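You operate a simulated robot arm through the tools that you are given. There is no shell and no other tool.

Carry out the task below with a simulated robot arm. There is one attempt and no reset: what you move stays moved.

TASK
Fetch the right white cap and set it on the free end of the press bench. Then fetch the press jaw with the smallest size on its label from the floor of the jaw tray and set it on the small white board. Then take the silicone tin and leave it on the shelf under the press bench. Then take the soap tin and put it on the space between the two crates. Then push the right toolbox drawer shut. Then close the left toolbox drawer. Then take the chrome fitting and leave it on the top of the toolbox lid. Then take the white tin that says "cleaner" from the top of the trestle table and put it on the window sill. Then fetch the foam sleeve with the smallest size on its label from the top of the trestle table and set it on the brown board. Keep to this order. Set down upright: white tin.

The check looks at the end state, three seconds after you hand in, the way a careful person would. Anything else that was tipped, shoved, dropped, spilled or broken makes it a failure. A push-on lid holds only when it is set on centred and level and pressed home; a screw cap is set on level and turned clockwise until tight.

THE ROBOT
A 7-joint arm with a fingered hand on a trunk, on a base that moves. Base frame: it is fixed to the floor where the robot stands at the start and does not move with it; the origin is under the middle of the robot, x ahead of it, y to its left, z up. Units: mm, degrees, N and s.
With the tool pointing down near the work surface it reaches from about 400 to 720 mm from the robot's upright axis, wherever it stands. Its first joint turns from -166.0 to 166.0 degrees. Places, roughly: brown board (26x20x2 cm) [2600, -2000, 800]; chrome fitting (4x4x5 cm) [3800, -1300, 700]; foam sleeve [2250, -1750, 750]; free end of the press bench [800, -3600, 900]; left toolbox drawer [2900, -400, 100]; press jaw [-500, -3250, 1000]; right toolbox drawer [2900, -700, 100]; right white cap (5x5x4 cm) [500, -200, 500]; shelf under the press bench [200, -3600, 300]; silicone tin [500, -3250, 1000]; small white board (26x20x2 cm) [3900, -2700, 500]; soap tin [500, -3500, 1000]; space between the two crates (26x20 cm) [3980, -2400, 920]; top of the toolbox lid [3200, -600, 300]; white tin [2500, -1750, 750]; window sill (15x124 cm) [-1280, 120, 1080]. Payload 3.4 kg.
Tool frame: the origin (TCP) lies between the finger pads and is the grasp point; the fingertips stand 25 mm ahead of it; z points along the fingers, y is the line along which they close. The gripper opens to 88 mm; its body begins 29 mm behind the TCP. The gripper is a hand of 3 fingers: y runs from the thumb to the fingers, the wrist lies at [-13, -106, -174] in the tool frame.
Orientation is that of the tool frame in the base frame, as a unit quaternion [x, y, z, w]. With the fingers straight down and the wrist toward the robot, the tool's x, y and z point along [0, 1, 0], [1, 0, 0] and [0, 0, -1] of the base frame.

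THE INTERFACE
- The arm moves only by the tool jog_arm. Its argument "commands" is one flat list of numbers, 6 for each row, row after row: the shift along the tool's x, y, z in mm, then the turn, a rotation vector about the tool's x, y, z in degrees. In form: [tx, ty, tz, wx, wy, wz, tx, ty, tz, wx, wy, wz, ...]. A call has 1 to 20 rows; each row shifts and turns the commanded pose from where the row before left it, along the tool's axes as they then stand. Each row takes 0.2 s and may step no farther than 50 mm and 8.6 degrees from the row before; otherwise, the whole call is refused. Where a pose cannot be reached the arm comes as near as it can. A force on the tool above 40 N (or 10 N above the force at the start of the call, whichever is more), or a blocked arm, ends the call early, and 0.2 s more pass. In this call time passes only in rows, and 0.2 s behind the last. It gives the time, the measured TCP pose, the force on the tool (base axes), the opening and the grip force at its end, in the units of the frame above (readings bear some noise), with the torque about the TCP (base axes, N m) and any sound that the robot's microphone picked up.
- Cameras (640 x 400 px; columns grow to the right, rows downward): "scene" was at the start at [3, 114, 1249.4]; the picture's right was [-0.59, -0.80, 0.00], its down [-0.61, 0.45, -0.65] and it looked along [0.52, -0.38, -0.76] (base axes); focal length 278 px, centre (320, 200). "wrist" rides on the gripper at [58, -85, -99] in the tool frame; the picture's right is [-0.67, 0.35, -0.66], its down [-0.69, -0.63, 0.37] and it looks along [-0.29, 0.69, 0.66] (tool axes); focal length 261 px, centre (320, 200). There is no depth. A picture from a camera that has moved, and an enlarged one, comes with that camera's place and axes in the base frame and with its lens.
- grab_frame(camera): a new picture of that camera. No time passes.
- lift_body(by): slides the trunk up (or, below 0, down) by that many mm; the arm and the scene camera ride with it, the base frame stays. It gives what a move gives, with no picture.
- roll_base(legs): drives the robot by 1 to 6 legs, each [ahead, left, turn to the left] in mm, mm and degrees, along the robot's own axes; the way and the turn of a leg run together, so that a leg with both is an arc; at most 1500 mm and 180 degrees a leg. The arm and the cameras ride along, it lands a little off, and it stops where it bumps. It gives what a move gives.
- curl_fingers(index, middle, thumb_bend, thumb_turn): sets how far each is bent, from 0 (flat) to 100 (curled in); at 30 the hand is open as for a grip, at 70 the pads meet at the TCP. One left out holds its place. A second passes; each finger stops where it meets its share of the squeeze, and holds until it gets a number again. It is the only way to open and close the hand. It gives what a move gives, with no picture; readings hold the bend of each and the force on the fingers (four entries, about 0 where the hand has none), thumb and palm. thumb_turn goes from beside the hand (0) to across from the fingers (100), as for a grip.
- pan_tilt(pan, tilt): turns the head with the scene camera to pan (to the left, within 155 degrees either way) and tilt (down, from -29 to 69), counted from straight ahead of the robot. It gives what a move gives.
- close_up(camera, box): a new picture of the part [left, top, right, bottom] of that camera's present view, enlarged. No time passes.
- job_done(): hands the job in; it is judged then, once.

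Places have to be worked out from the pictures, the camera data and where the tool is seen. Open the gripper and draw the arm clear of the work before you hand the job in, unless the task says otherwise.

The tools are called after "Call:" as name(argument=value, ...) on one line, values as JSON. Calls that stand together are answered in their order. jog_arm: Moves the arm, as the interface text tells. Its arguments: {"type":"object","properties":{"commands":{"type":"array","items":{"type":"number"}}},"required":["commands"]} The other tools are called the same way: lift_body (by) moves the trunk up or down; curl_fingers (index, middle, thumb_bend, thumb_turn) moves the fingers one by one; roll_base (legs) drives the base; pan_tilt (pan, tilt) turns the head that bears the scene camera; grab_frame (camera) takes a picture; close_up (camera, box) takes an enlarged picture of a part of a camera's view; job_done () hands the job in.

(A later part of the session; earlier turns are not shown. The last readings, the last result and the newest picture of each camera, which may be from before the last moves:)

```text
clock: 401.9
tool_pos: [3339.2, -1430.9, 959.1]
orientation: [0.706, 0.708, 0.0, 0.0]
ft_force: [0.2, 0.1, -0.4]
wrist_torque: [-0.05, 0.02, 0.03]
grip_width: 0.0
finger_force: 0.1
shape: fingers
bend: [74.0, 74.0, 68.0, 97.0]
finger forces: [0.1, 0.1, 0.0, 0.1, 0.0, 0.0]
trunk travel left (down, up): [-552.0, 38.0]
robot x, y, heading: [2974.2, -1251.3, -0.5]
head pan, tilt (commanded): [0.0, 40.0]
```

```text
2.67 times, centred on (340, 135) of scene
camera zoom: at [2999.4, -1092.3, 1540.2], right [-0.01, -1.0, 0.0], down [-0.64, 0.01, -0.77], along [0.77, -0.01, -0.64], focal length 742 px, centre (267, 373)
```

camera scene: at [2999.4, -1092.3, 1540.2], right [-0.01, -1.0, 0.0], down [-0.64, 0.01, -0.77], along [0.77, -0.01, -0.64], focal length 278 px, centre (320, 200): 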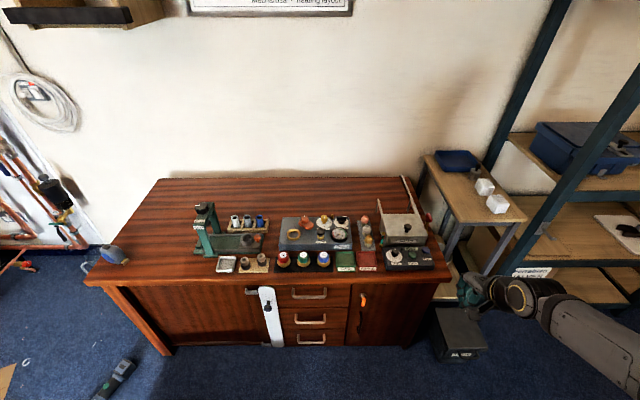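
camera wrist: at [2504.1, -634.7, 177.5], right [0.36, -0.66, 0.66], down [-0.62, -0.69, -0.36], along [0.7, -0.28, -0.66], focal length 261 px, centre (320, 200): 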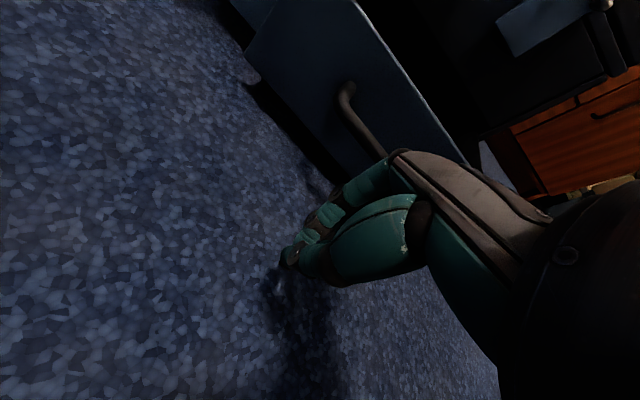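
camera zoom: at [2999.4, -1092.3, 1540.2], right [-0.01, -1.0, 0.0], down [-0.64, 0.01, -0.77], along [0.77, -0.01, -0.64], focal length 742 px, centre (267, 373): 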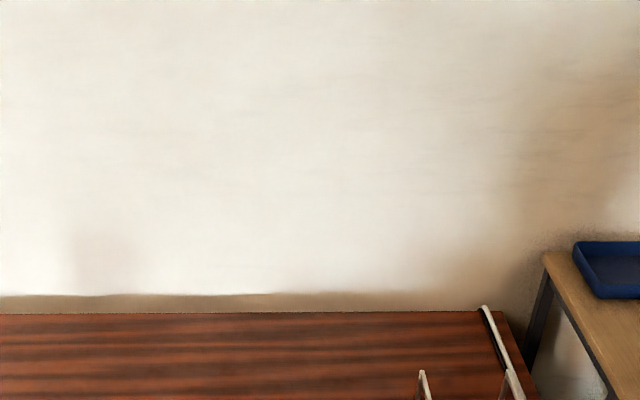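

Call:
close_up(camera="scene", box=[310, 190, 450, 280])

Call:
close_up(camera="scene", box=[180, 190, 320, 280])

Call:
close_up(camera="scene", box=[400, 130, 540, 230])

```text
4.44 times, centred on (380, 235) of scene
camera zoom: at [2999.4, -1092.3, 1540.2], right [-0.01, -1.0, 0.0], down [-0.64, 0.01, -0.77], along [0.77, -0.01, -0.64], focal length 1236 px, centre (53, 44)
```

zoom: 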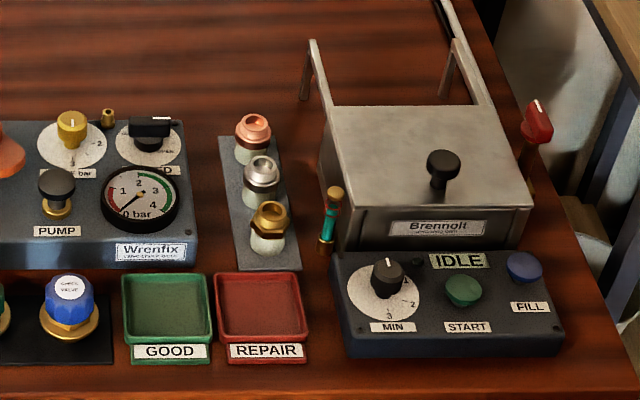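

```text
4.44 times, centred on (250, 235) of scene
camera zoom: at [2999.4, -1092.3, 1540.2], right [-0.01, -1.0, 0.0], down [-0.64, 0.01, -0.77], along [0.77, -0.01, -0.64], focal length 1236 px, centre (631, 44)
```

zoom: 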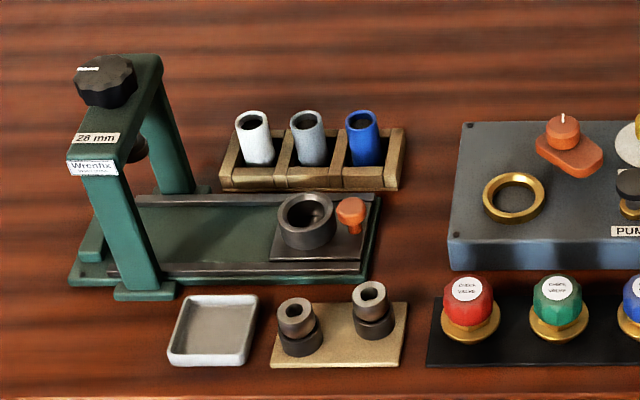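

```text
4.00 times, centred on (470, 180) of scene
camera zoom: at [2999.4, -1092.3, 1540.2], right [-0.01, -1.0, 0.0], down [-0.64, 0.01, -0.77], along [0.77, -0.01, -0.64], focal length 1113 px, centre (-280, 280)
```

zoom: 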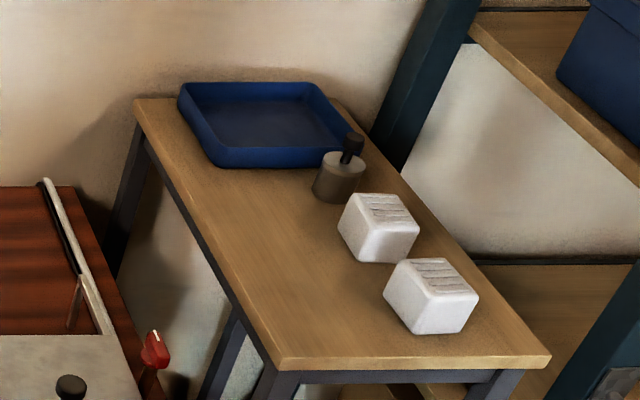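

The three fittings stand in a row: copper (back), chrome (middle, ≈[3760, -1286], top z≈760), brass (front). I drive 185 mm closer and bring the wrist camera above them for detail.

Call:
roll_base(legs=[[0, 0, 0.6], [185, 0, 0]])

Call:
jog_arm(commands=[35, 25, 0, 0, 0, 0, 35, 25, 0, 0, 0, 0, 35, 25, 0, 0, 0, 0, 25, 25, 0, 0, 0, 0])

Call:
grab_frame(camera="wrist")

Call:
grab_frame(camera="scene")

```text
clock: 403.8
tool_pos: [3528.5, -1427.4, 958.6]
orientation: [0.703, 0.711, -0.001, 0.0]
ft_force: [-0.4, -0.5, 1.2]
wrist_torque: [0.01, 0.01, 0.01]
grip_width: 0.0
finger_force: 0.1
shape: fingers
bend: [74.0, 74.0, 68.0, 97.0]
finger forces: [0.1, 0.0, 0.0, 0.0, 0.1, 0.0]
trunk travel left (down, up): [-552.0, 38.0]
robot x, y, heading: [3158.0, -1249.9, -0.2]
head pan, tilt (commanded): [0.0, 40.0]
```

```text
clock: 404.8
tool_pos: [3623.6, -1296.8, 961.0]
orientation: [0.704, 0.71, 0.0, 0.0]
ft_force: [-0.9, 0.1, -0.1]
wrist_torque: [0.0, 0.0, 0.0]
grip_width: 0.0
finger_force: 0.0
shape: fingers
bend: [74.0, 74.0, 68.0, 97.0]
finger forces: [0.1, 0.0, 0.0, 0.0, 0.1, 0.0]
trunk travel left (down, up): [-552.0, 38.0]
robot x, y, heading: [3156.4, -1250.2, -0.1]
head pan, tilt (commanded): [0.0, 40.0]
```

```text
taken
camera wrist: at [3539.3, -1238.8, 1059.2], right [0.35, -0.67, 0.66], down [-0.62, -0.69, -0.37], along [0.7, -0.28, -0.66], focal length 261 px, centre (320, 200)
```

wrist: 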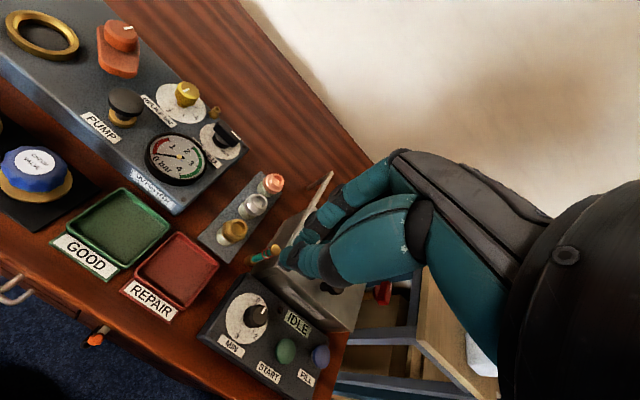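

```text
taken
camera scene: at [3183.6, -1092.0, 1540.1], right [0.0, -1.0, 0.0], down [-0.64, 0.0, -0.77], along [0.77, 0.0, -0.64], focal length 278 px, centre (320, 200)
```

scene: 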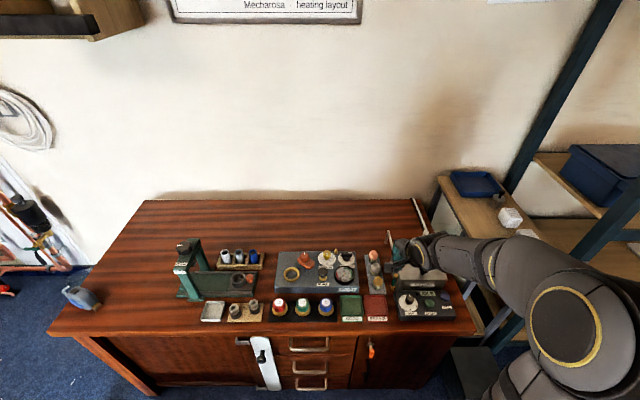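

Call:
close_up(camera="wrist", box=[180, 150, 360, 320])

Call:
close_up(camera="scene", box=[330, 220, 470, 330])

```text
2.35 times, centred on (270, 235) of wrist
camera zoom: at [3539.3, -1238.8, 1059.2], right [0.35, -0.67, 0.66], down [-0.62, -0.69, -0.37], along [0.7, -0.28, -0.66], focal length 613 px, centre (438, 118)
```

zoom: 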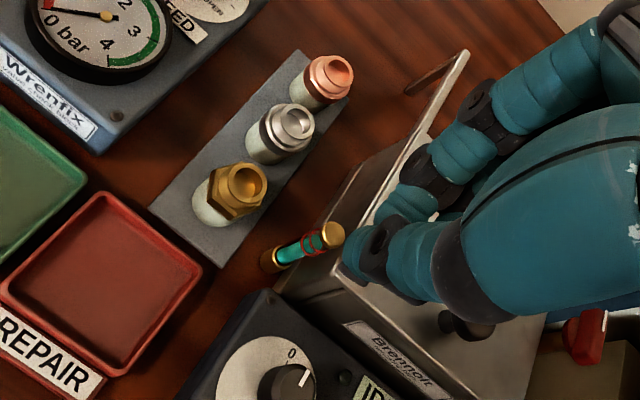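

```text
3.64 times, centred on (400, 275) of scene
camera zoom: at [3183.6, -1092.0, 1540.1], right [0.0, -1.0, 0.0], down [-0.64, 0.0, -0.77], along [0.77, 0.0, -0.64], focal length 1012 px, centre (29, -73)
```

zoom: 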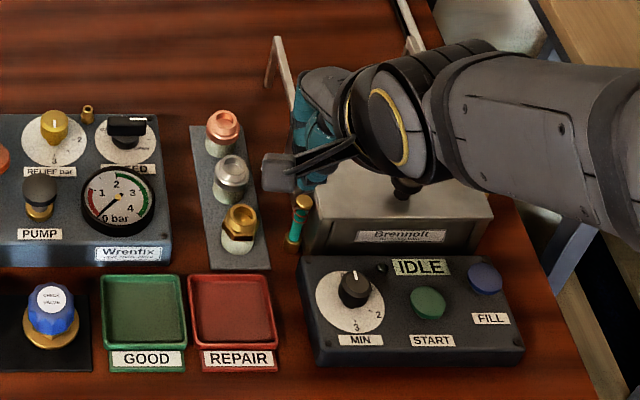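

Refined positions: chrome fitting at ≈[3787, -1289], top z≈725, with ~50 mm free on both y-sides. I turn the hand 90° (to close along y), lower the trunk and drive 60 mm closer.

Call:
jog_arm(commands=[0, 0, 0, 0, 0, 8.5, 0, 0, 0, 0, 0, 8.5, 0, 0, 0, 0, 0, 8.5, 0, 0, 0, 0, 0, 8.5, 0, 0, 0, 0, 0, 8.5, 0, 0, 0, 0, 0, 8.5, 0, 0, 0, 0, 0, 8.5, 0, 0, 0, 0, 0, 8.5, 0, 0, 0, 0, 0, 8.5, 0, 0, 0, 0, 0, 8.5, 0, 0, 0, 0, 0, 5.0])

Call:
curl_fingers(index=42, middle=42, thumb_bend=42)

Call:
roll_base(legs=[[60, 0, 0]])

Call:
lift_body(by=-120)

Call:
grab_frame(camera="wrist")

```text
clock: 407.2
tool_pos: [3626.1, -1295.7, 958.1]
orientation: [1.0, 0.004, -0.001, 0.0]
ft_force: [0.6, -0.6, 0.1]
wrist_torque: [-0.03, 0.04, 0.03]
grip_width: 0.0
finger_force: 0.0
shape: fingers
bend: [74.0, 74.0, 68.0, 97.0]
finger forces: [0.1, 0.0, 0.0, 0.0, 0.1, 0.0]
trunk travel left (down, up): [-552.0, 38.0]
robot x, y, heading: [3155.8, -1252.5, -0.2]
head pan, tilt (commanded): [0.0, 40.0]
```

```text
clock: 408.2
tool_pos: [3624.2, -1296.3, 958.7]
orientation: [1.0, 0.005, -0.001, 0.0]
ft_force: [-0.3, -0.4, 0.0]
wrist_torque: [0.01, -0.01, -0.01]
grip_width: 58.8
finger_force: 0.1
shape: fingers
bend: [42.0, 42.0, 42.0, 97.0]
finger forces: [0.0, 0.1, 0.0, 0.0, 0.0, 0.0]
trunk travel left (down, up): [-552.0, 38.0]
robot x, y, heading: [3161.5, -1253.6, -0.3]
head pan, tilt (commanded): [0.0, 40.0]
```

```text
clock: 409.1
tool_pos: [3686.8, -1297.3, 958.8]
orientation: [1.0, 0.006, -0.002, 0.0]
ft_force: [-0.6, 0.7, 0.0]
wrist_torque: [-0.01, 0.0, 0.02]
grip_width: 58.6
finger_force: 0.0
shape: fingers
bend: [42.0, 42.0, 42.0, 97.0]
finger forces: [0.1, 0.0, 0.1, 0.0, 0.0, 0.0]
trunk travel left (down, up): [-552.0, 38.0]
robot x, y, heading: [3215.7, -1249.8, -0.1]
head pan, tilt (commanded): [0.0, 40.0]
```

```text
clock: 410.6
tool_pos: [3687.0, -1296.3, 838.8]
orientation: [1.0, 0.006, -0.001, 0.0]
ft_force: [0.3, -0.5, 0.6]
wrist_torque: [-0.02, -0.02, -0.01]
grip_width: 58.8
finger_force: 0.1
shape: fingers
bend: [42.0, 42.0, 42.0, 97.0]
finger forces: [0.1, 0.0, 0.0, 0.0, 0.0, 0.0]
trunk travel left (down, up): [-432.0, 158.0]
robot x, y, heading: [3218.8, -1252.5, -0.2]
head pan, tilt (commanded): [0.0, 40.0]
```

```text
taken
camera wrist: at [3743.2, -1210.4, 938.3], right [-0.67, -0.36, 0.66], down [-0.69, 0.62, -0.36], along [-0.28, -0.7, -0.66], focal length 261 px, centre (320, 200)
```

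wrist: 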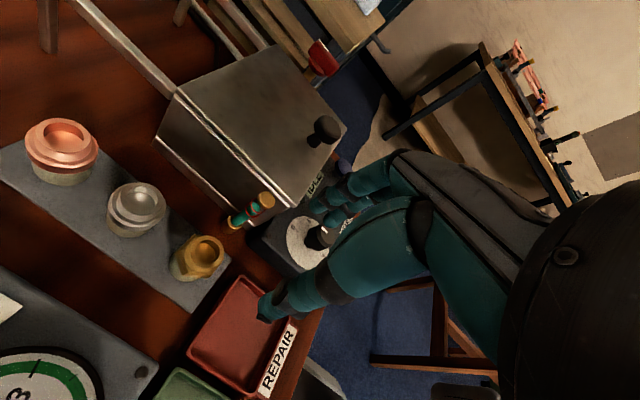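

Triangulating again gives the chrome fitting at ≈[3776, -1286] with its top at z≈743. I move above it and descend partway.

Call:
jog_arm(commands=[30, -3, 0, 0, 0, 0, 30, -3, 0, 0, 0, 0, 29, -3, 0, 0, 0, 0, 0, 0, 30, 0, 0, 0, 0, 0, 25, 0, 0, 0])

Call:
grab_frame(camera="wrist")

Call:
close_up(camera="wrist", box=[180, 160, 400, 340])

```text
clock: 411.9
tool_pos: [3775.9, -1289.0, 781.0]
orientation: [1.0, 0.005, -0.001, 0.0]
ft_force: [0.3, -0.5, 0.9]
wrist_torque: [-0.02, 0.01, 0.02]
grip_width: 58.5
finger_force: 0.1
shape: fingers
bend: [42.0, 42.0, 42.0, 97.0]
finger forces: [0.1, 0.1, 0.0, 0.1, 0.1, 0.0]
trunk travel left (down, up): [-432.0, 158.0]
robot x, y, heading: [3215.9, -1255.9, -0.2]
head pan, tilt (commanded): [0.0, 40.0]
```

```text
taken
camera wrist: at [3831.8, -1202.0, 881.9], right [-0.67, -0.36, 0.66], down [-0.69, 0.62, -0.37], along [-0.28, -0.7, -0.66], focal length 261 px, centre (320, 200)
```

wrist: 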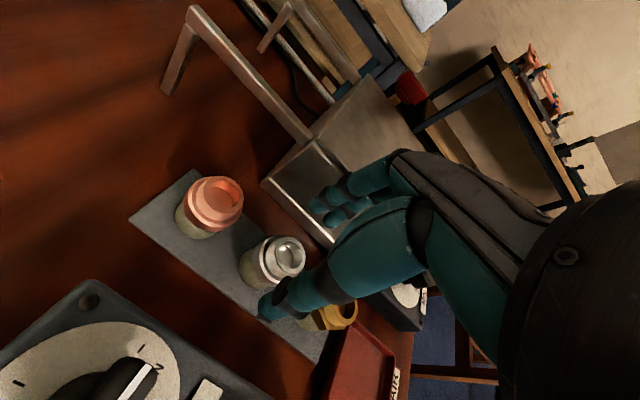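

```text
2.22 times, centred on (290, 250) of wrist
camera zoom: at [3831.8, -1202.0, 881.9], right [-0.67, -0.36, 0.66], down [-0.69, 0.62, -0.37], along [-0.28, -0.7, -0.66], focal length 579 px, centre (387, 89)
```

zoom: 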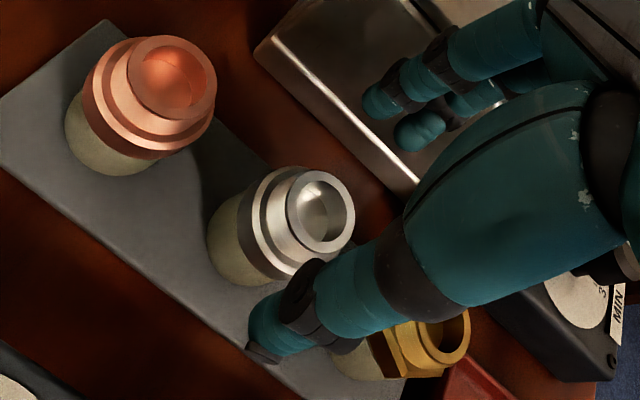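

The fitting is centred between thumb and fingers. I correct 3 mm and descend around it.

Call:
jog_arm(commands=[-2, 2.5, 18, 0, 0, 0, 0, 0, 16, 0, 0, 0, 0, 0, 10, 0, 0, 0])

Call:
close_up(camera="wrist", box=[180, 160, 400, 340])

Call:
jog_arm(commands=[0, 0, 3, 0, 0, 0, 0, 0, 3, 0, 0, 0])

```text
clock: 412.6
tool_pos: [3773.4, -1288.7, 738.5]
orientation: [1.0, 0.006, -0.002, 0.0]
ft_force: [-0.8, 0.3, 0.1]
wrist_torque: [0.05, -0.02, -0.02]
grip_width: 58.9
finger_force: 0.1
shape: fingers
bend: [42.0, 42.0, 42.0, 97.0]
finger forces: [0.1, 0.1, 0.0, 0.1, 0.0, 0.0]
trunk travel left (down, up): [-432.0, 158.0]
robot x, y, heading: [3216.2, -1255.8, -0.4]
head pan, tilt (commanded): [0.0, 40.0]
```

```text
2.22 times, centred on (290, 250) of wrist
camera zoom: at [3830.5, -1202.6, 838.0], right [-0.67, -0.36, 0.66], down [-0.69, 0.62, -0.36], along [-0.28, -0.7, -0.66], focal length 579 px, centre (387, 89)
```

zoom: 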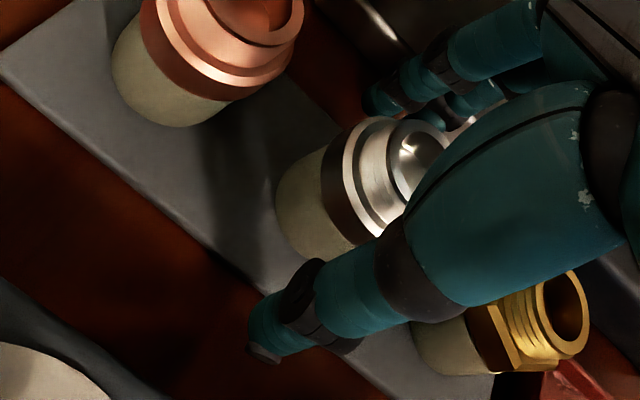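

```text
clock: 413.2
tool_pos: [3773.0, -1289.8, 734.0]
orientation: [1.0, 0.005, -0.001, 0.0]
ft_force: [0.4, -0.2, -0.1]
wrist_torque: [0.04, 0.02, -0.02]
grip_width: 58.7
finger_force: 0.0
shape: fingers
bend: [42.0, 42.0, 42.0, 97.0]
finger forces: [0.1, 0.0, 0.0, 0.1, 0.1, 0.0]
trunk travel left (down, up): [-432.0, 158.0]
robot x, y, heading: [3218.2, -1254.0, 0.1]
head pan, tilt (commanded): [0.0, 40.0]
```

Call:
jog_arm(commands=[0, 0, 3, 0, 0, 0, 0, 0, 3, 0, 0, 0])

Call:
jog_arm(commands=[0, 0, 2, 0, 0, 0, 0, 0, 2, 0, 0, 0])

Call:
close_up(camera="wrist", box=[180, 160, 400, 340])

```text
clock: 413.9
tool_pos: [3773.4, -1288.3, 728.3]
orientation: [1.0, 0.005, 0.0, 0.001]
ft_force: [-0.6, -0.3, 4.3]
wrist_torque: [-0.19, 0.03, -0.01]
grip_width: 59.0
finger_force: 1.8
shape: fingers
bend: [42.0, 42.0, 42.0, 97.0]
finger forces: [0.0, 4.7, 0.0, 0.1, 0.0, 0.0]
trunk travel left (down, up): [-432.0, 158.0]
robot x, y, heading: [3218.1, -1254.1, -0.3]
head pan, tilt (commanded): [0.0, 40.0]
```

```text
clock: 414.4
tool_pos: [3773.6, -1288.7, 726.3]
orientation: [1.0, 0.006, 0.002, 0.002]
ft_force: [-0.5, 0.0, 28.8]
wrist_torque: [-1.01, 0.19, -0.01]
grip_width: 58.7
finger_force: 14.0
shape: fingers
bend: [42.0, 38.0, 42.0, 97.0]
finger forces: [1.4, 26.4, 0.0, 0.0, 0.8, 0.0]
trunk travel left (down, up): [-432.0, 158.0]
robot x, y, heading: [3219.2, -1255.3, -0.4]
head pan, tilt (commanded): [0.0, 40.0]
```

```text
2.22 times, centred on (290, 250) of wrist
camera zoom: at [3829.5, -1202.9, 826.2], right [-0.67, -0.35, 0.65], down [-0.69, 0.62, -0.37], along [-0.28, -0.7, -0.66], focal length 579 px, centre (387, 89)
```

zoom: 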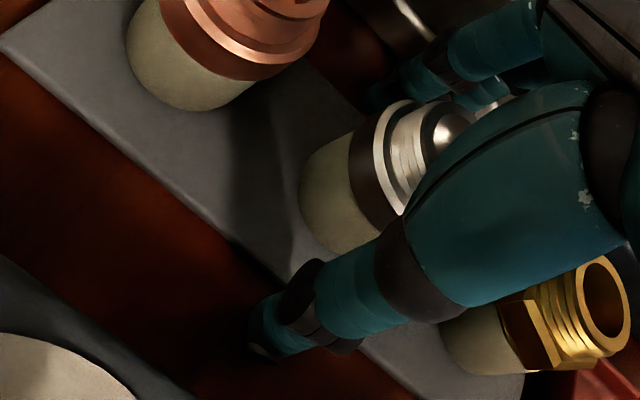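

The middle fingertip touches the sideboard at TCP z≈728. I lift 5 mm and close on the fitting.

Call:
jog_arm(commands=[0, 0, -6, 0, 0, 0, 0, 0, 0, 0, 0, 0])

Call:
curl_fingers(index=52, middle=52, thumb_bend=52)

Call:
curl_fingers(index=62, middle=62, thumb_bend=62)

Call:
close_up(camera="wrist", box=[180, 160, 400, 340])

```text
clock: 415.1
tool_pos: [3773.0, -1289.7, 728.6]
orientation: [1.0, 0.005, -0.001, 0.0]
ft_force: [0.2, 0.3, 4.7]
wrist_torque: [-0.19, 0.02, 0.04]
grip_width: 59.1
finger_force: 2.2
shape: fingers
bend: [42.0, 41.0, 42.0, 97.0]
finger forces: [0.0, 4.2, 0.1, 0.0, 0.1, 0.1]
trunk travel left (down, up): [-432.0, 158.0]
robot x, y, heading: [3219.7, -1252.1, -0.4]
head pan, tilt (commanded): [0.0, 40.0]
```

```text
clock: 416.1
tool_pos: [3771.9, -1288.8, 729.2]
orientation: [1.0, 0.005, -0.001, 0.001]
ft_force: [-0.8, -4.0, 5.6]
wrist_torque: [-0.33, 0.11, 0.0]
grip_width: 46.7
finger_force: 5.3
shape: fingers
bend: [47.0, 47.0, 49.0, 97.0]
finger forces: [3.3, 6.0, 0.1, 0.0, 1.5, 0.0]
trunk travel left (down, up): [-432.0, 158.0]
robot x, y, heading: [3213.2, -1254.2, -0.2]
head pan, tilt (commanded): [0.0, 40.0]
```

```text
clock: 417.1
tool_pos: [3771.8, -1290.4, 729.0]
orientation: [1.0, 0.006, 0.001, 0.0]
ft_force: [0.3, -11.1, 16.0]
wrist_torque: [-0.69, 0.06, 0.08]
grip_width: 34.2
finger_force: 12.8
shape: fingers
bend: [53.0, 51.0, 56.0, 97.0]
finger forces: [7.6, 13.6, 0.0, 0.0, 5.2, 0.1]
trunk travel left (down, up): [-432.0, 158.0]
robot x, y, heading: [3219.3, -1255.1, -0.3]
head pan, tilt (commanded): [0.0, 40.0]
```

```text
2.22 times, centred on (290, 250) of wrist
camera zoom: at [3829.3, -1204.1, 830.2], right [-0.67, -0.35, 0.66], down [-0.69, 0.62, -0.37], along [-0.28, -0.7, -0.66], focal length 579 px, centre (387, 89)
```

zoom: 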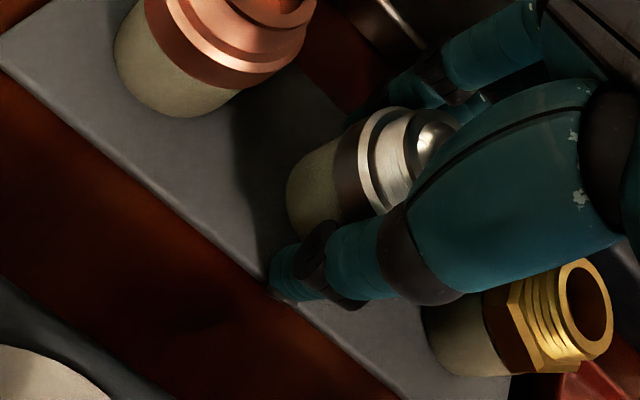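

The fingertips bear on the surface as they curl. I reopen a little, lift 7 mm, and re-close.

Call:
curl_fingers(index=44, middle=44, thumb_bend=44)

Call:
jog_arm(commands=[0, 0, -7, 0, 0, 0, 0, 0, 0, 0, 0, 0])

Call:
curl_fingers(index=54, middle=54, thumb_bend=54)

Call:
curl_fingers(index=66, middle=66, thumb_bend=66)

Call:
close_up(camera="wrist", box=[180, 160, 400, 340])

```text
clock: 418.1
tool_pos: [3773.3, -1288.4, 729.1]
orientation: [1.0, 0.005, -0.001, 0.001]
ft_force: [1.1, 4.1, 10.5]
wrist_torque: [-0.19, -0.08, 0.03]
grip_width: 49.1
finger_force: 4.3
shape: fingers
bend: [49.0, 44.0, 44.0, 98.0]
finger forces: [10.4, 0.1, 0.0, 0.0, 0.0, 0.0]
trunk travel left (down, up): [-432.0, 158.0]
robot x, y, heading: [3216.4, -1251.7, -0.3]
head pan, tilt (commanded): [0.0, 40.0]
```

```text
clock: 418.6
tool_pos: [3771.6, -1290.5, 736.4]
orientation: [1.0, 0.005, -0.002, 0.0]
ft_force: [0.3, -1.1, -0.9]
wrist_torque: [-0.01, 0.02, 0.02]
grip_width: 54.3
finger_force: 0.1
shape: fingers
bend: [44.0, 44.0, 44.0, 98.0]
finger forces: [0.0, 0.0, 0.0, 0.0, 0.0, 0.1]
trunk travel left (down, up): [-432.0, 158.0]
robot x, y, heading: [3216.0, -1250.9, -0.1]
head pan, tilt (commanded): [0.0, 40.0]
```

```text
clock: 419.6
tool_pos: [3772.7, -1288.6, 736.7]
orientation: [1.0, 0.005, 0.0, -0.001]
ft_force: [0.9, -0.8, 0.0]
wrist_torque: [-0.02, 0.01, 0.03]
grip_width: 33.3
finger_force: 0.0
shape: fingers
bend: [54.0, 54.0, 54.0, 98.0]
finger forces: [0.0, 0.0, 0.1, 0.0, 0.0, 0.0]
trunk travel left (down, up): [-432.0, 158.0]
robot x, y, heading: [3217.2, -1250.5, -0.3]
head pan, tilt (commanded): [0.0, 40.0]
```

```text
clock: 420.6
tool_pos: [3771.1, -1289.4, 736.1]
orientation: [1.0, 0.005, 0.0, 0.0]
ft_force: [-0.3, -0.3, -0.8]
wrist_torque: [0.01, 0.01, 0.01]
grip_width: 20.9
finger_force: 5.4
shape: fingers
bend: [60.0, 63.0, 60.0, 97.0]
finger forces: [3.9, 2.1, 0.0, 0.0, 5.4, 0.1]
trunk travel left (down, up): [-432.0, 158.0]
robot x, y, heading: [3217.2, -1251.8, -0.3]
head pan, tilt (commanded): [0.0, 40.0]
```

```text
2.22 times, centred on (290, 250) of wrist
camera zoom: at [3829.5, -1202.9, 836.4], right [-0.67, -0.36, 0.66], down [-0.69, 0.62, -0.36], along [-0.28, -0.7, -0.66], focal length 579 px, centre (387, 89)
```

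zoom: 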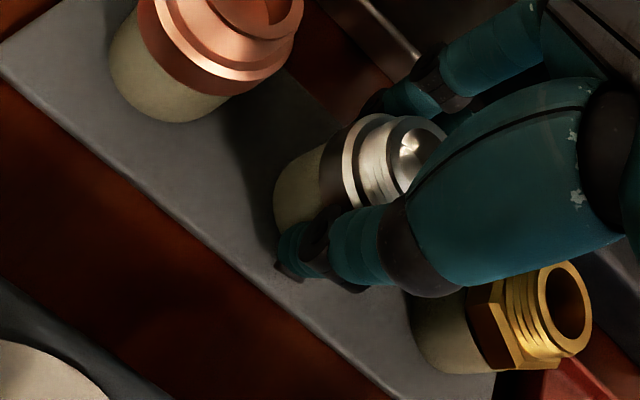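

Balanced hold. I squeeze more and lift a little.

Call:
curl_fingers(index=80, middle=80, thumb_bend=80)

Call:
jog_arm(commands=[0, 0, -5, 0, 0, 0, 0, 0, -10, 0, 0, 0, 0, 0, -15, 0, 0, 0])

Call:
close_up(camera="wrist", box=[180, 160, 400, 340])

```text
clock: 421.6
tool_pos: [3773.0, -1288.7, 736.7]
orientation: [1.0, 0.005, 0.0, 0.0]
ft_force: [0.5, 0.1, -0.3]
wrist_torque: [0.02, -0.02, 0.02]
grip_width: 19.7
finger_force: 16.2
shape: fingers
bend: [71.0, 67.0, 60.0, 95.0]
finger forces: [9.0, 7.6, 0.0, 0.1, 16.0, 0.0]
trunk travel left (down, up): [-432.0, 158.0]
robot x, y, heading: [3220.1, -1253.4, -0.2]
head pan, tilt (commanded): [0.0, 40.0]
```

```text
clock: 422.4
tool_pos: [3772.8, -1288.6, 767.1]
orientation: [1.0, 0.005, -0.001, 0.0]
ft_force: [0.3, 0.4, -0.9]
wrist_torque: [-0.05, 0.02, 0.0]
grip_width: 19.7
finger_force: 16.6
shape: fingers
bend: [71.0, 67.0, 60.0, 95.0]
finger forces: [8.8, 7.7, 0.1, 0.0, 15.9, 0.1]
trunk travel left (down, up): [-432.0, 158.0]
robot x, y, heading: [3218.1, -1252.6, -0.2]
head pan, tilt (commanded): [0.0, 40.0]
```

```text
2.22 times, centred on (290, 250) of wrist
camera zoom: at [3830.1, -1202.1, 866.3], right [-0.67, -0.36, 0.66], down [-0.69, 0.62, -0.36], along [-0.28, -0.7, -0.66], focal length 579 px, centre (387, 89)
```

zoom: 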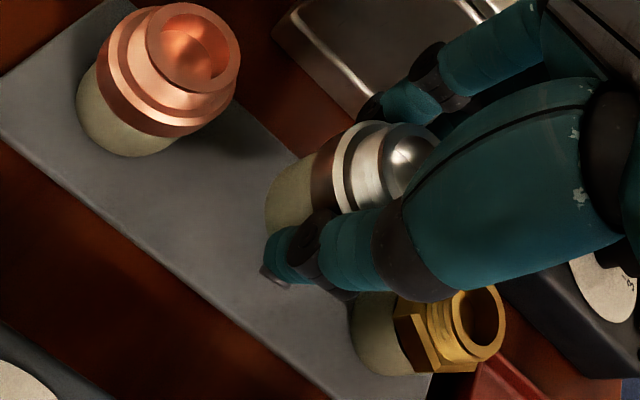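

The chrome fitting is in the grip. I raise it, draw it back, turn the hand back to wrist-behind, and back the base off the sideboard.

Call:
jog_arm(commands=[0, 0, -45, 0, 0, 0, 0, 0, -45, 0, 0, 0, 0, 0, -45, 0, 0, 0, -45, 0, 0, 0, 0, 0, -30, 0, 0, 0, 0, 0])

Call:
jog_arm(commands=[0, 0, 0, 0, 0, -8.5, 0, 0, 0, 0, 0, -8.5, 0, 0, 0, 0, 0, -8.5, 0, 0, 0, 0, 0, -8.5, 0, 0, 0, 0, 0, -8.5, 0, 0, 0, 0, 0, -8.5, 0, 0, 0, 0, 0, -8.5, 0, 0, 0, 0, 0, -8.5, 0, 0, 0, 0, 0, -8.5, 0, 0, 0, 0, 0, -8.5, 0, 0, 0, 0, 0, -5.0])

Call:
roll_base(legs=[[-240, 0, 0]])

Call:
grab_frame(camera="wrist")

```text
clock: 423.6
tool_pos: [3700.0, -1289.7, 903.8]
orientation: [1.0, 0.005, -0.002, -0.001]
ft_force: [0.1, 0.7, -0.8]
wrist_torque: [-0.01, -0.02, 0.03]
grip_width: 19.8
finger_force: 16.1
shape: fingers
bend: [71.0, 67.0, 60.0, 95.0]
finger forces: [8.8, 8.0, 0.0, 0.1, 15.8, 0.0]
trunk travel left (down, up): [-432.0, 158.0]
robot x, y, heading: [3218.8, -1252.3, -0.1]
head pan, tilt (commanded): [0.0, 40.0]
```

```text
clock: 426.1
tool_pos: [3697.5, -1288.8, 901.6]
orientation: [0.703, 0.711, 0.0, 0.0]
ft_force: [0.2, -0.1, -1.1]
wrist_torque: [-0.01, -0.04, 0.02]
grip_width: 19.6
finger_force: 16.0
shape: fingers
bend: [71.0, 67.0, 60.0, 95.0]
finger forces: [8.4, 8.3, 0.0, 0.0, 15.7, 0.0]
trunk travel left (down, up): [-432.0, 158.0]
robot x, y, heading: [3216.2, -1252.4, -0.2]
head pan, tilt (commanded): [0.0, 40.0]
```

```text
clock: 427.8
tool_pos: [3457.1, -1291.6, 900.5]
orientation: [0.706, 0.709, 0.0, -0.001]
ft_force: [-0.1, -1.2, -1.3]
wrist_torque: [0.03, 0.02, -0.01]
grip_width: 19.4
finger_force: 16.1
shape: fingers
bend: [71.0, 67.0, 60.0, 95.0]
finger forces: [8.6, 8.3, 0.0, 0.0, 15.8, 0.0]
trunk travel left (down, up): [-432.0, 158.0]
robot x, y, heading: [2977.6, -1250.5, -0.4]
head pan, tilt (commanded): [0.0, 40.0]
```

```text
taken
camera wrist: at [3372.1, -1232.9, 1001.2], right [0.35, -0.67, 0.66], down [-0.63, -0.69, -0.36], along [0.69, -0.28, -0.66], focal length 261 px, centre (320, 200)
```

wrist: 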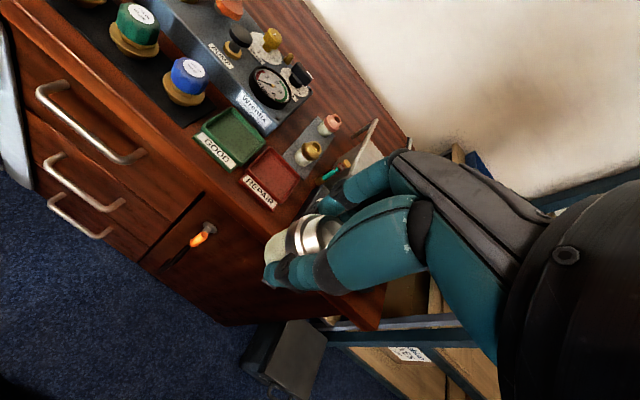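

The copper and brass fittings stay in place. I turn left to face the toolbox and shift right to line up with the rear half of its lid.

Call:
roll_base(legs=[[0, 0, 90.3], [0, -165, 0]])

Call:
lift_body(by=-280)

Call:
pan_tilt(pan=0, tilt=50)

Call:
grab_frame(camera="scene")

Call:
grab_frame(camera="wrist")

```text
clock: 433.1
tool_pos: [3172.5, -769.1, 900.0]
orientation: [-0.01, 1.0, -0.001, 0.0]
ft_force: [0.6, -0.2, -0.4]
wrist_torque: [-0.05, -0.02, 0.02]
grip_width: 19.3
finger_force: 16.2
shape: fingers
bend: [71.0, 71.0, 60.0, 95.0]
finger forces: [8.3, 8.4, 0.1, 0.0, 15.4, 0.0]
trunk travel left (down, up): [-432.0, 158.0]
robot x, y, heading: [3141.8, -1249.0, 90.5]
head pan, tilt (commanded): [0.0, 40.0]
```

```text
clock: 435.9
tool_pos: [3171.3, -769.4, 622.4]
orientation: [-0.009, 1.0, 0.0, 0.0]
ft_force: [0.4, 0.1, -1.7]
wrist_torque: [0.02, 0.02, 0.01]
grip_width: 19.6
finger_force: 16.1
shape: fingers
bend: [71.0, 71.0, 60.0, 95.0]
finger forces: [8.3, 8.3, 0.1, 0.1, 15.4, 0.0]
trunk travel left (down, up): [-152.0, 438.0]
robot x, y, heading: [3138.2, -1251.4, 90.4]
head pan, tilt (commanded): [0.0, 40.0]
```

```text
clock: 436.7
tool_pos: [3171.9, -769.5, 620.5]
orientation: [-0.009, 1.0, -0.001, 0.0]
ft_force: [-0.3, 0.2, -0.4]
wrist_torque: [-0.01, 0.01, -0.01]
grip_width: 19.1
finger_force: 16.7
shape: fingers
bend: [71.0, 71.0, 60.0, 95.0]
finger forces: [8.1, 8.3, 0.0, 0.1, 15.4, 0.1]
trunk travel left (down, up): [-152.0, 438.0]
robot x, y, heading: [3138.6, -1250.8, 90.6]
head pan, tilt (commanded): [0.0, 50.0]
```

```text
taken
camera scene: at [2982.1, -1232.0, 1126.0], right [1.0, 0.01, 0.0], down [0.01, -0.77, -0.64], along [0.0, 0.64, -0.77], focal length 278 px, centre (320, 200)
```

scene: 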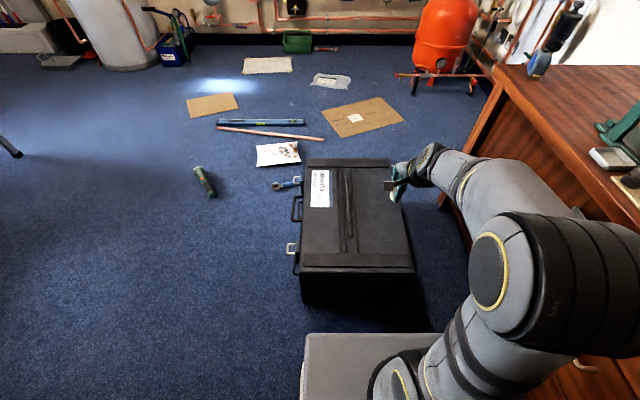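

```text
taken
camera wrist: at [3115.9, -854.6, 721.1], right [0.66, 0.36, 0.66], down [0.7, -0.62, -0.36], along [0.27, 0.7, -0.66], focal length 261 px, centre (320, 200)
```

wrist: 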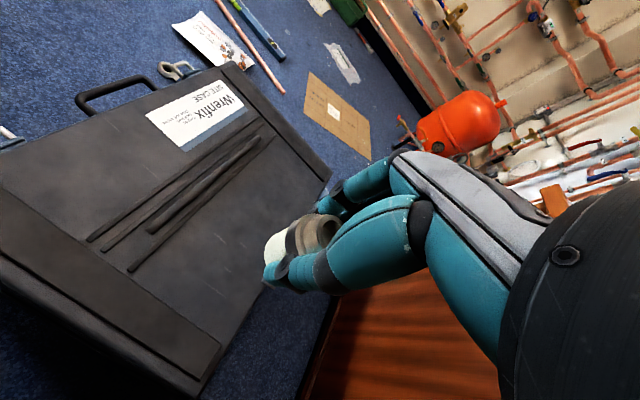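

The lid's flat rear zone is x≈3125–3265 at z≈300. I extend the hand over [3190, -570] and lower.

Call:
jog_arm(commands=[-4.3, 40, 0, 0, 0, 0, -4.3, 40, 0, 0, 0, 0, -4.3, 40, 0, 0, 0, 0, -4.3, 40, 0, 0, 0, 0, -4.4, 40, 0, 0, 0, 0, 0, 0, 45, 0, 0, 0, 0, 0, 45, 0, 0, 0, 0, 0, 45, 0, 0, 0, 0, 0, 45, 0, 0, 0, 0, 0, 40, 0, 0, 0])

Call:
grab_frame(camera="wrist")

Call:
close_up(camera="scene", box=[270, 130, 470, 290])

```text
clock: 438.9
tool_pos: [3190.5, -569.1, 401.4]
orientation: [-0.009, 1.0, 0.0, 0.0]
ft_force: [0.0, -0.2, -0.8]
wrist_torque: [0.01, -0.01, -0.04]
grip_width: 18.8
finger_force: 15.8
shape: fingers
bend: [71.0, 72.0, 60.0, 95.0]
finger forces: [7.9, 8.5, 0.0, 0.0, 15.1, 0.0]
trunk travel left (down, up): [-152.0, 438.0]
robot x, y, heading: [3139.8, -1251.4, 90.3]
head pan, tilt (commanded): [0.0, 50.0]
```

```text
taken
camera wrist: at [3133.5, -654.5, 501.2], right [0.66, 0.36, 0.66], down [0.7, -0.62, -0.36], along [0.27, 0.7, -0.66], focal length 261 px, centre (320, 200)
```

wrist: 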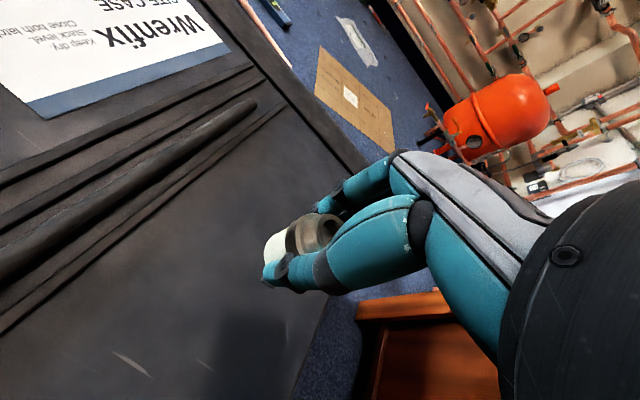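

```text
2.50 times, centred on (370, 210) of scene
camera zoom: at [2982.0, -1232.2, 1126.0], right [1.0, 0.01, 0.0], down [0.01, -0.77, -0.64], along [0.0, 0.64, -0.77], focal length 696 px, centre (195, 175)
```

zoom: 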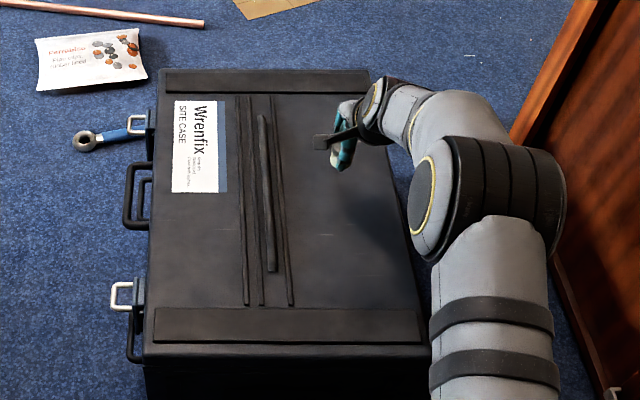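

The fitting is over the flat rear part of the lid. I lower, slowing near TCP z≈340.

Call:
jog_arm(commands=[0, 0, 25, 0, 0, 0, 0, 0, 20, 0, 0, 0])

Call:
jog_arm(commands=[0, 0, 4, 0, 0, 0, 0, 0, 4, 0, 0, 0])

Call:
jog_arm(commands=[0, 0, 3, 0, 0, 0, 0, 0, 3, 0, 0, 0])

```text
clock: 439.5
tool_pos: [3190.1, -569.6, 356.4]
orientation: [-0.01, 1.0, -0.001, 0.0]
ft_force: [0.3, 0.0, -0.2]
wrist_torque: [-0.01, -0.03, 0.02]
grip_width: 19.2
finger_force: 15.6
shape: fingers
bend: [71.0, 72.0, 60.0, 95.0]
finger forces: [8.0, 8.5, 0.0, 0.0, 15.2, 0.1]
trunk travel left (down, up): [-152.0, 438.0]
robot x, y, heading: [3136.1, -1251.0, 90.5]
head pan, tilt (commanded): [0.0, 50.0]
```

```text
clock: 440.1
tool_pos: [3190.2, -569.4, 346.8]
orientation: [-0.011, 1.0, -0.001, 0.0]
ft_force: [0.5, 0.2, -1.4]
wrist_torque: [-0.01, 0.01, -0.01]
grip_width: 18.8
finger_force: 15.8
shape: fingers
bend: [71.0, 72.0, 60.0, 95.0]
finger forces: [7.9, 8.6, 0.0, 0.0, 15.2, 0.0]
trunk travel left (down, up): [-152.0, 438.0]
robot x, y, heading: [3142.4, -1246.4, 90.3]
head pan, tilt (commanded): [0.0, 50.0]
```

```text
clock: 440.7
tool_pos: [3189.1, -568.3, 340.4]
orientation: [-0.01, 1.0, -0.001, 0.0]
ft_force: [0.7, 0.3, -1.4]
wrist_torque: [-0.01, -0.03, -0.02]
grip_width: 19.1
finger_force: 15.3
shape: fingers
bend: [71.0, 72.0, 60.0, 95.0]
finger forces: [7.9, 8.5, 0.0, 0.0, 15.2, 0.1]
trunk travel left (down, up): [-152.0, 438.0]
robot x, y, heading: [3136.6, -1250.0, 90.4]
head pan, tilt (commanded): [0.0, 50.0]
```

Call:
jog_arm(commands=[0, 0, 2.5, 0, 0, 0, 0, 0, 2.5, 0, 0, 0])

Call:
jog_arm(commands=[0, 0, 2, 0, 0, 0, 0, 0, 2, 0, 0, 0])

Call:
close_up(camera="wrist", box=[200, 160, 400, 330])

```text
clock: 441.3
tool_pos: [3190.1, -569.9, 336.2]
orientation: [-0.009, 1.0, -0.001, 0.0]
ft_force: [0.1, -0.8, 0.0]
wrist_torque: [0.02, -0.01, 0.0]
grip_width: 19.2
finger_force: 15.8
shape: fingers
bend: [71.0, 72.0, 60.0, 95.0]
finger forces: [7.8, 8.4, 0.1, 0.1, 15.2, 0.0]
trunk travel left (down, up): [-152.0, 438.0]
robot x, y, heading: [3138.5, -1247.7, 90.3]
head pan, tilt (commanded): [0.0, 50.0]
```

```text
clock: 441.9
tool_pos: [3190.9, -569.4, 332.8]
orientation: [-0.01, 1.0, -0.001, -0.001]
ft_force: [-0.7, -0.6, -1.2]
wrist_torque: [0.04, 0.01, -0.01]
grip_width: 18.8
finger_force: 16.6
shape: fingers
bend: [71.0, 72.0, 60.0, 95.0]
finger forces: [7.9, 8.6, 0.0, 0.1, 15.1, 0.1]
trunk travel left (down, up): [-152.0, 438.0]
robot x, y, heading: [3136.5, -1250.6, 90.2]
head pan, tilt (commanded): [0.0, 50.0]
```

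```text
2.35 times, centred on (300, 245) of wrist
camera zoom: at [3133.9, -654.3, 432.7], right [0.66, 0.36, 0.66], down [0.7, -0.62, -0.36], along [0.27, 0.7, -0.66], focal length 613 px, centre (367, 94)
```

zoom: 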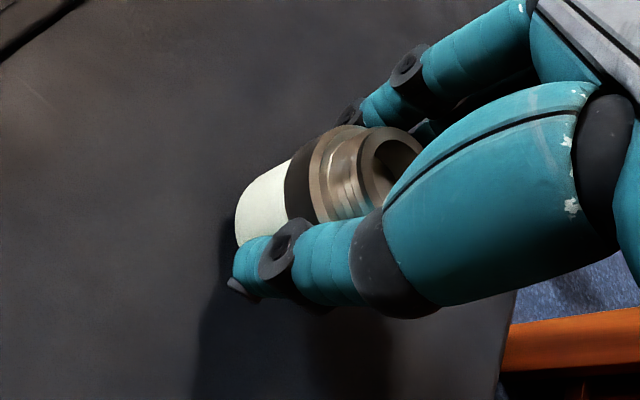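

Call:
jog_arm(commands=[0, 0, 2, 0, 0, 0, 0, 0, 2, 0, 0, 0])

Call:
jog_arm(commands=[0, 0, 2, 0, 0, 0, 0, 0, 2, 0, 0, 0])

Call:
jog_arm(commands=[0, 0, 2, 0, 0, 0, 0, 0, 2, 0, 0, 0])

```text
clock: 442.5
tool_pos: [3190.2, -569.2, 328.4]
orientation: [-0.01, 1.0, -0.001, 0.0]
ft_force: [-0.2, -0.3, -0.8]
wrist_torque: [-0.04, -0.04, 0.01]
grip_width: 19.1
finger_force: 15.7
shape: fingers
bend: [71.0, 72.0, 60.0, 95.0]
finger forces: [7.9, 8.6, 0.0, 0.0, 15.2, 0.1]
trunk travel left (down, up): [-152.0, 438.0]
robot x, y, heading: [3142.4, -1253.2, 90.4]
head pan, tilt (commanded): [0.0, 50.0]
```

```text
clock: 443.1
tool_pos: [3190.6, -569.3, 324.7]
orientation: [-0.01, 1.0, -0.001, 0.001]
ft_force: [-0.6, -0.4, -1.0]
wrist_torque: [0.01, -0.03, -0.03]
grip_width: 19.0
finger_force: 15.4
shape: fingers
bend: [71.0, 72.0, 60.0, 95.0]
finger forces: [7.9, 8.5, 0.0, 0.0, 15.1, 0.0]
trunk travel left (down, up): [-152.0, 438.0]
robot x, y, heading: [3140.7, -1249.9, 90.2]
head pan, tilt (commanded): [0.0, 50.0]
```

```text
clock: 443.7
tool_pos: [3190.6, -568.0, 322.2]
orientation: [-0.01, 1.0, 0.001, 0.0]
ft_force: [-0.4, -1.6, 7.0]
wrist_torque: [0.02, -0.01, 0.01]
grip_width: 19.3
finger_force: 17.3
shape: fingers
bend: [71.0, 72.0, 60.0, 94.0]
finger forces: [8.2, 9.4, 0.0, 0.0, 17.2, 0.1]
trunk travel left (down, up): [-152.0, 438.0]
robot x, y, heading: [3137.3, -1254.4, 90.2]
head pan, tilt (commanded): [0.0, 50.0]
```

Contact at TCP z≈322 (7 N). I open the hand gradually.

Call:
curl_fingers(index=58, middle=58, thumb_bend=56)

Call:
curl_fingers(index=40, middle=38, thumb_bend=40)

Call:
close_up(camera="wrist", box=[200, 160, 400, 330])

Call:
jog_arm(commands=[0, 0, -10, 0, 0, 0, 0, 0, -30, 0, 0, 0, 0, 0, -40, 0, 0, 0])

Call:
grab_frame(camera="wrist")

```text
clock: 444.7
tool_pos: [3190.0, -569.3, 321.2]
orientation: [-0.009, 1.0, -0.001, 0.0]
ft_force: [-0.7, -0.3, -0.2]
wrist_torque: [0.01, -0.02, -0.02]
grip_width: 27.8
finger_force: 0.0
shape: fingers
bend: [57.0, 57.0, 56.0, 97.0]
finger forces: [0.1, 0.2, 0.0, 0.1, 0.3, 0.0]
trunk travel left (down, up): [-152.0, 438.0]
robot x, y, heading: [3138.8, -1252.7, 90.3]
head pan, tilt (commanded): [0.0, 50.0]
```

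```text
clock: 445.7
tool_pos: [3189.0, -570.6, 319.8]
orientation: [-0.01, 1.0, -0.001, 0.0]
ft_force: [0.3, 0.1, 0.6]
wrist_torque: [-0.02, 0.01, 0.03]
grip_width: 62.9
finger_force: 0.0
shape: fingers
bend: [40.0, 38.0, 40.0, 97.0]
finger forces: [0.0, 0.1, 0.0, 0.0, 0.0, 0.1]
trunk travel left (down, up): [-152.0, 438.0]
robot x, y, heading: [3138.9, -1251.7, 90.4]
head pan, tilt (commanded): [0.0, 50.0]
```

```text
2.35 times, centred on (300, 245) of wrist
camera zoom: at [3133.6, -654.4, 421.1], right [0.66, 0.36, 0.66], down [0.7, -0.62, -0.36], along [0.27, 0.7, -0.66], focal length 613 px, centre (367, 94)
```

zoom: 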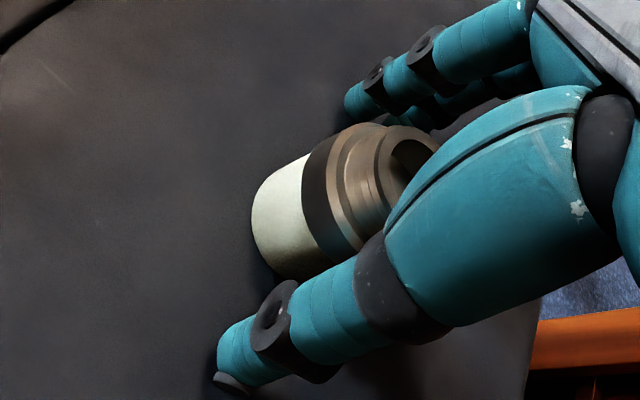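

```text
clock: 446.5
tool_pos: [3190.2, -570.5, 400.2]
orientation: [-0.011, 1.0, -0.001, 0.0]
ft_force: [-0.2, -0.4, 0.4]
wrist_torque: [0.02, 0.01, -0.02]
grip_width: 63.1
finger_force: 0.0
shape: fingers
bend: [40.0, 38.0, 40.0, 97.0]
finger forces: [0.0, 0.1, 0.1, 0.1, 0.0, 0.0]
trunk travel left (down, up): [-152.0, 438.0]
robot x, y, heading: [3138.9, -1250.7, 90.5]
head pan, tilt (commanded): [0.0, 50.0]
```

```text
taken
camera wrist: at [3133.6, -655.9, 501.3], right [0.66, 0.36, 0.65], down [0.7, -0.62, -0.36], along [0.27, 0.7, -0.66], focal length 261 px, centre (320, 200)
```

wrist: 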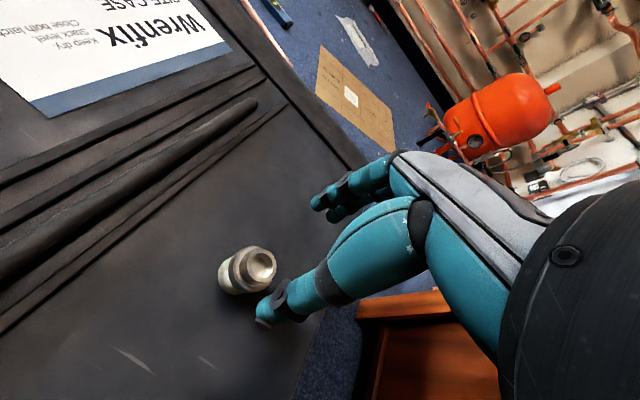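

The chrome fitting stands on the toolbox lid. Next: the white tins on the trestle table. I raise and retract the arm, lift the trunk, and reposition to face the table.

Call:
jog_arm(commands=[0, 0, -45, 0, 0, 0, 0, 0, -45, 0, 0, 0, 0, 0, -45, 0, 0, 0, 0, -40, -20, 0, 0, 0, 0, -40, -20, 0, 0, 0, 0, -45, 0, 0, 0, 0, 0, -45, 0, 0, 0, 0, 0, -40, 0, 0, 0, 0])

Call:
lift_body(by=400)

Call:
roll_base(legs=[[0, 650, 0], [0, 0, 90], [0, 0, 89]])

Call:
pan_tilt(pan=0, tilt=45)

Call:
grab_frame(camera="scene")

```text
clock: 448.3
tool_pos: [3194.7, -780.4, 575.7]
orientation: [-0.01, 1.0, -0.001, 0.0]
ft_force: [-0.7, -0.3, -0.3]
wrist_torque: [0.01, 0.0, -0.01]
grip_width: 63.1
finger_force: 0.0
shape: fingers
bend: [40.0, 38.0, 40.0, 97.0]
finger forces: [0.1, 0.1, 0.0, 0.0, 0.0, 0.1]
trunk travel left (down, up): [-152.0, 438.0]
robot x, y, heading: [3138.2, -1250.8, 90.6]
head pan, tilt (commanded): [0.0, 50.0]
```

```text
clock: 452.1
tool_pos: [3193.4, -779.7, 976.0]
orientation: [-0.009, 1.0, -0.001, -0.001]
ft_force: [0.2, -0.3, 0.4]
wrist_torque: [0.01, -0.01, -0.02]
grip_width: 63.2
finger_force: 0.0
shape: fingers
bend: [40.0, 38.0, 40.0, 97.0]
finger forces: [0.0, 0.0, 0.1, 0.0, 0.0, 0.0]
trunk travel left (down, up): [-552.0, 38.0]
robot x, y, heading: [3141.9, -1252.6, 90.2]
head pan, tilt (commanded): [0.0, 50.0]
```

```text
clock: 463.5
tool_pos: [2463.7, -1730.5, 976.6]
orientation: [0.999, 0.039, 0.0, -0.001]
ft_force: [-0.3, 0.4, -0.5]
wrist_torque: [0.01, -0.01, -0.02]
grip_width: 62.9
finger_force: 0.1
shape: fingers
bend: [40.0, 38.0, 40.0, 97.0]
finger forces: [0.0, 0.1, 0.0, 0.0, 0.1, 0.0]
trunk travel left (down, up): [-552.0, 38.0]
robot x, y, heading: [2488.3, -1260.3, -86.2]
head pan, tilt (commanded): [0.0, 50.0]
```

```text
clock: 464.1
tool_pos: [2464.3, -1729.6, 976.5]
orientation: [0.999, 0.039, 0.0, -0.001]
ft_force: [-0.1, 0.8, -0.7]
wrist_torque: [0.01, 0.03, -0.02]
grip_width: 63.1
finger_force: 0.0
shape: fingers
bend: [40.0, 38.0, 40.0, 97.0]
finger forces: [0.1, 0.0, 0.0, 0.0, 0.1, 0.0]
trunk travel left (down, up): [-552.0, 38.0]
robot x, y, heading: [2491.0, -1255.6, -86.5]
head pan, tilt (commanded): [0.0, 45.0]
```

```text
taken
camera scene: at [2652.0, -1266.5, 1532.9], right [-1.0, -0.07, 0.0], down [-0.05, 0.71, -0.71], along [0.05, -0.71, -0.71], focal length 278 px, centre (320, 200)
```

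scene: 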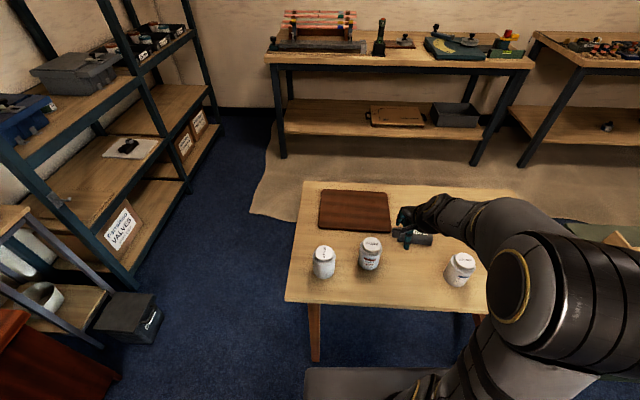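

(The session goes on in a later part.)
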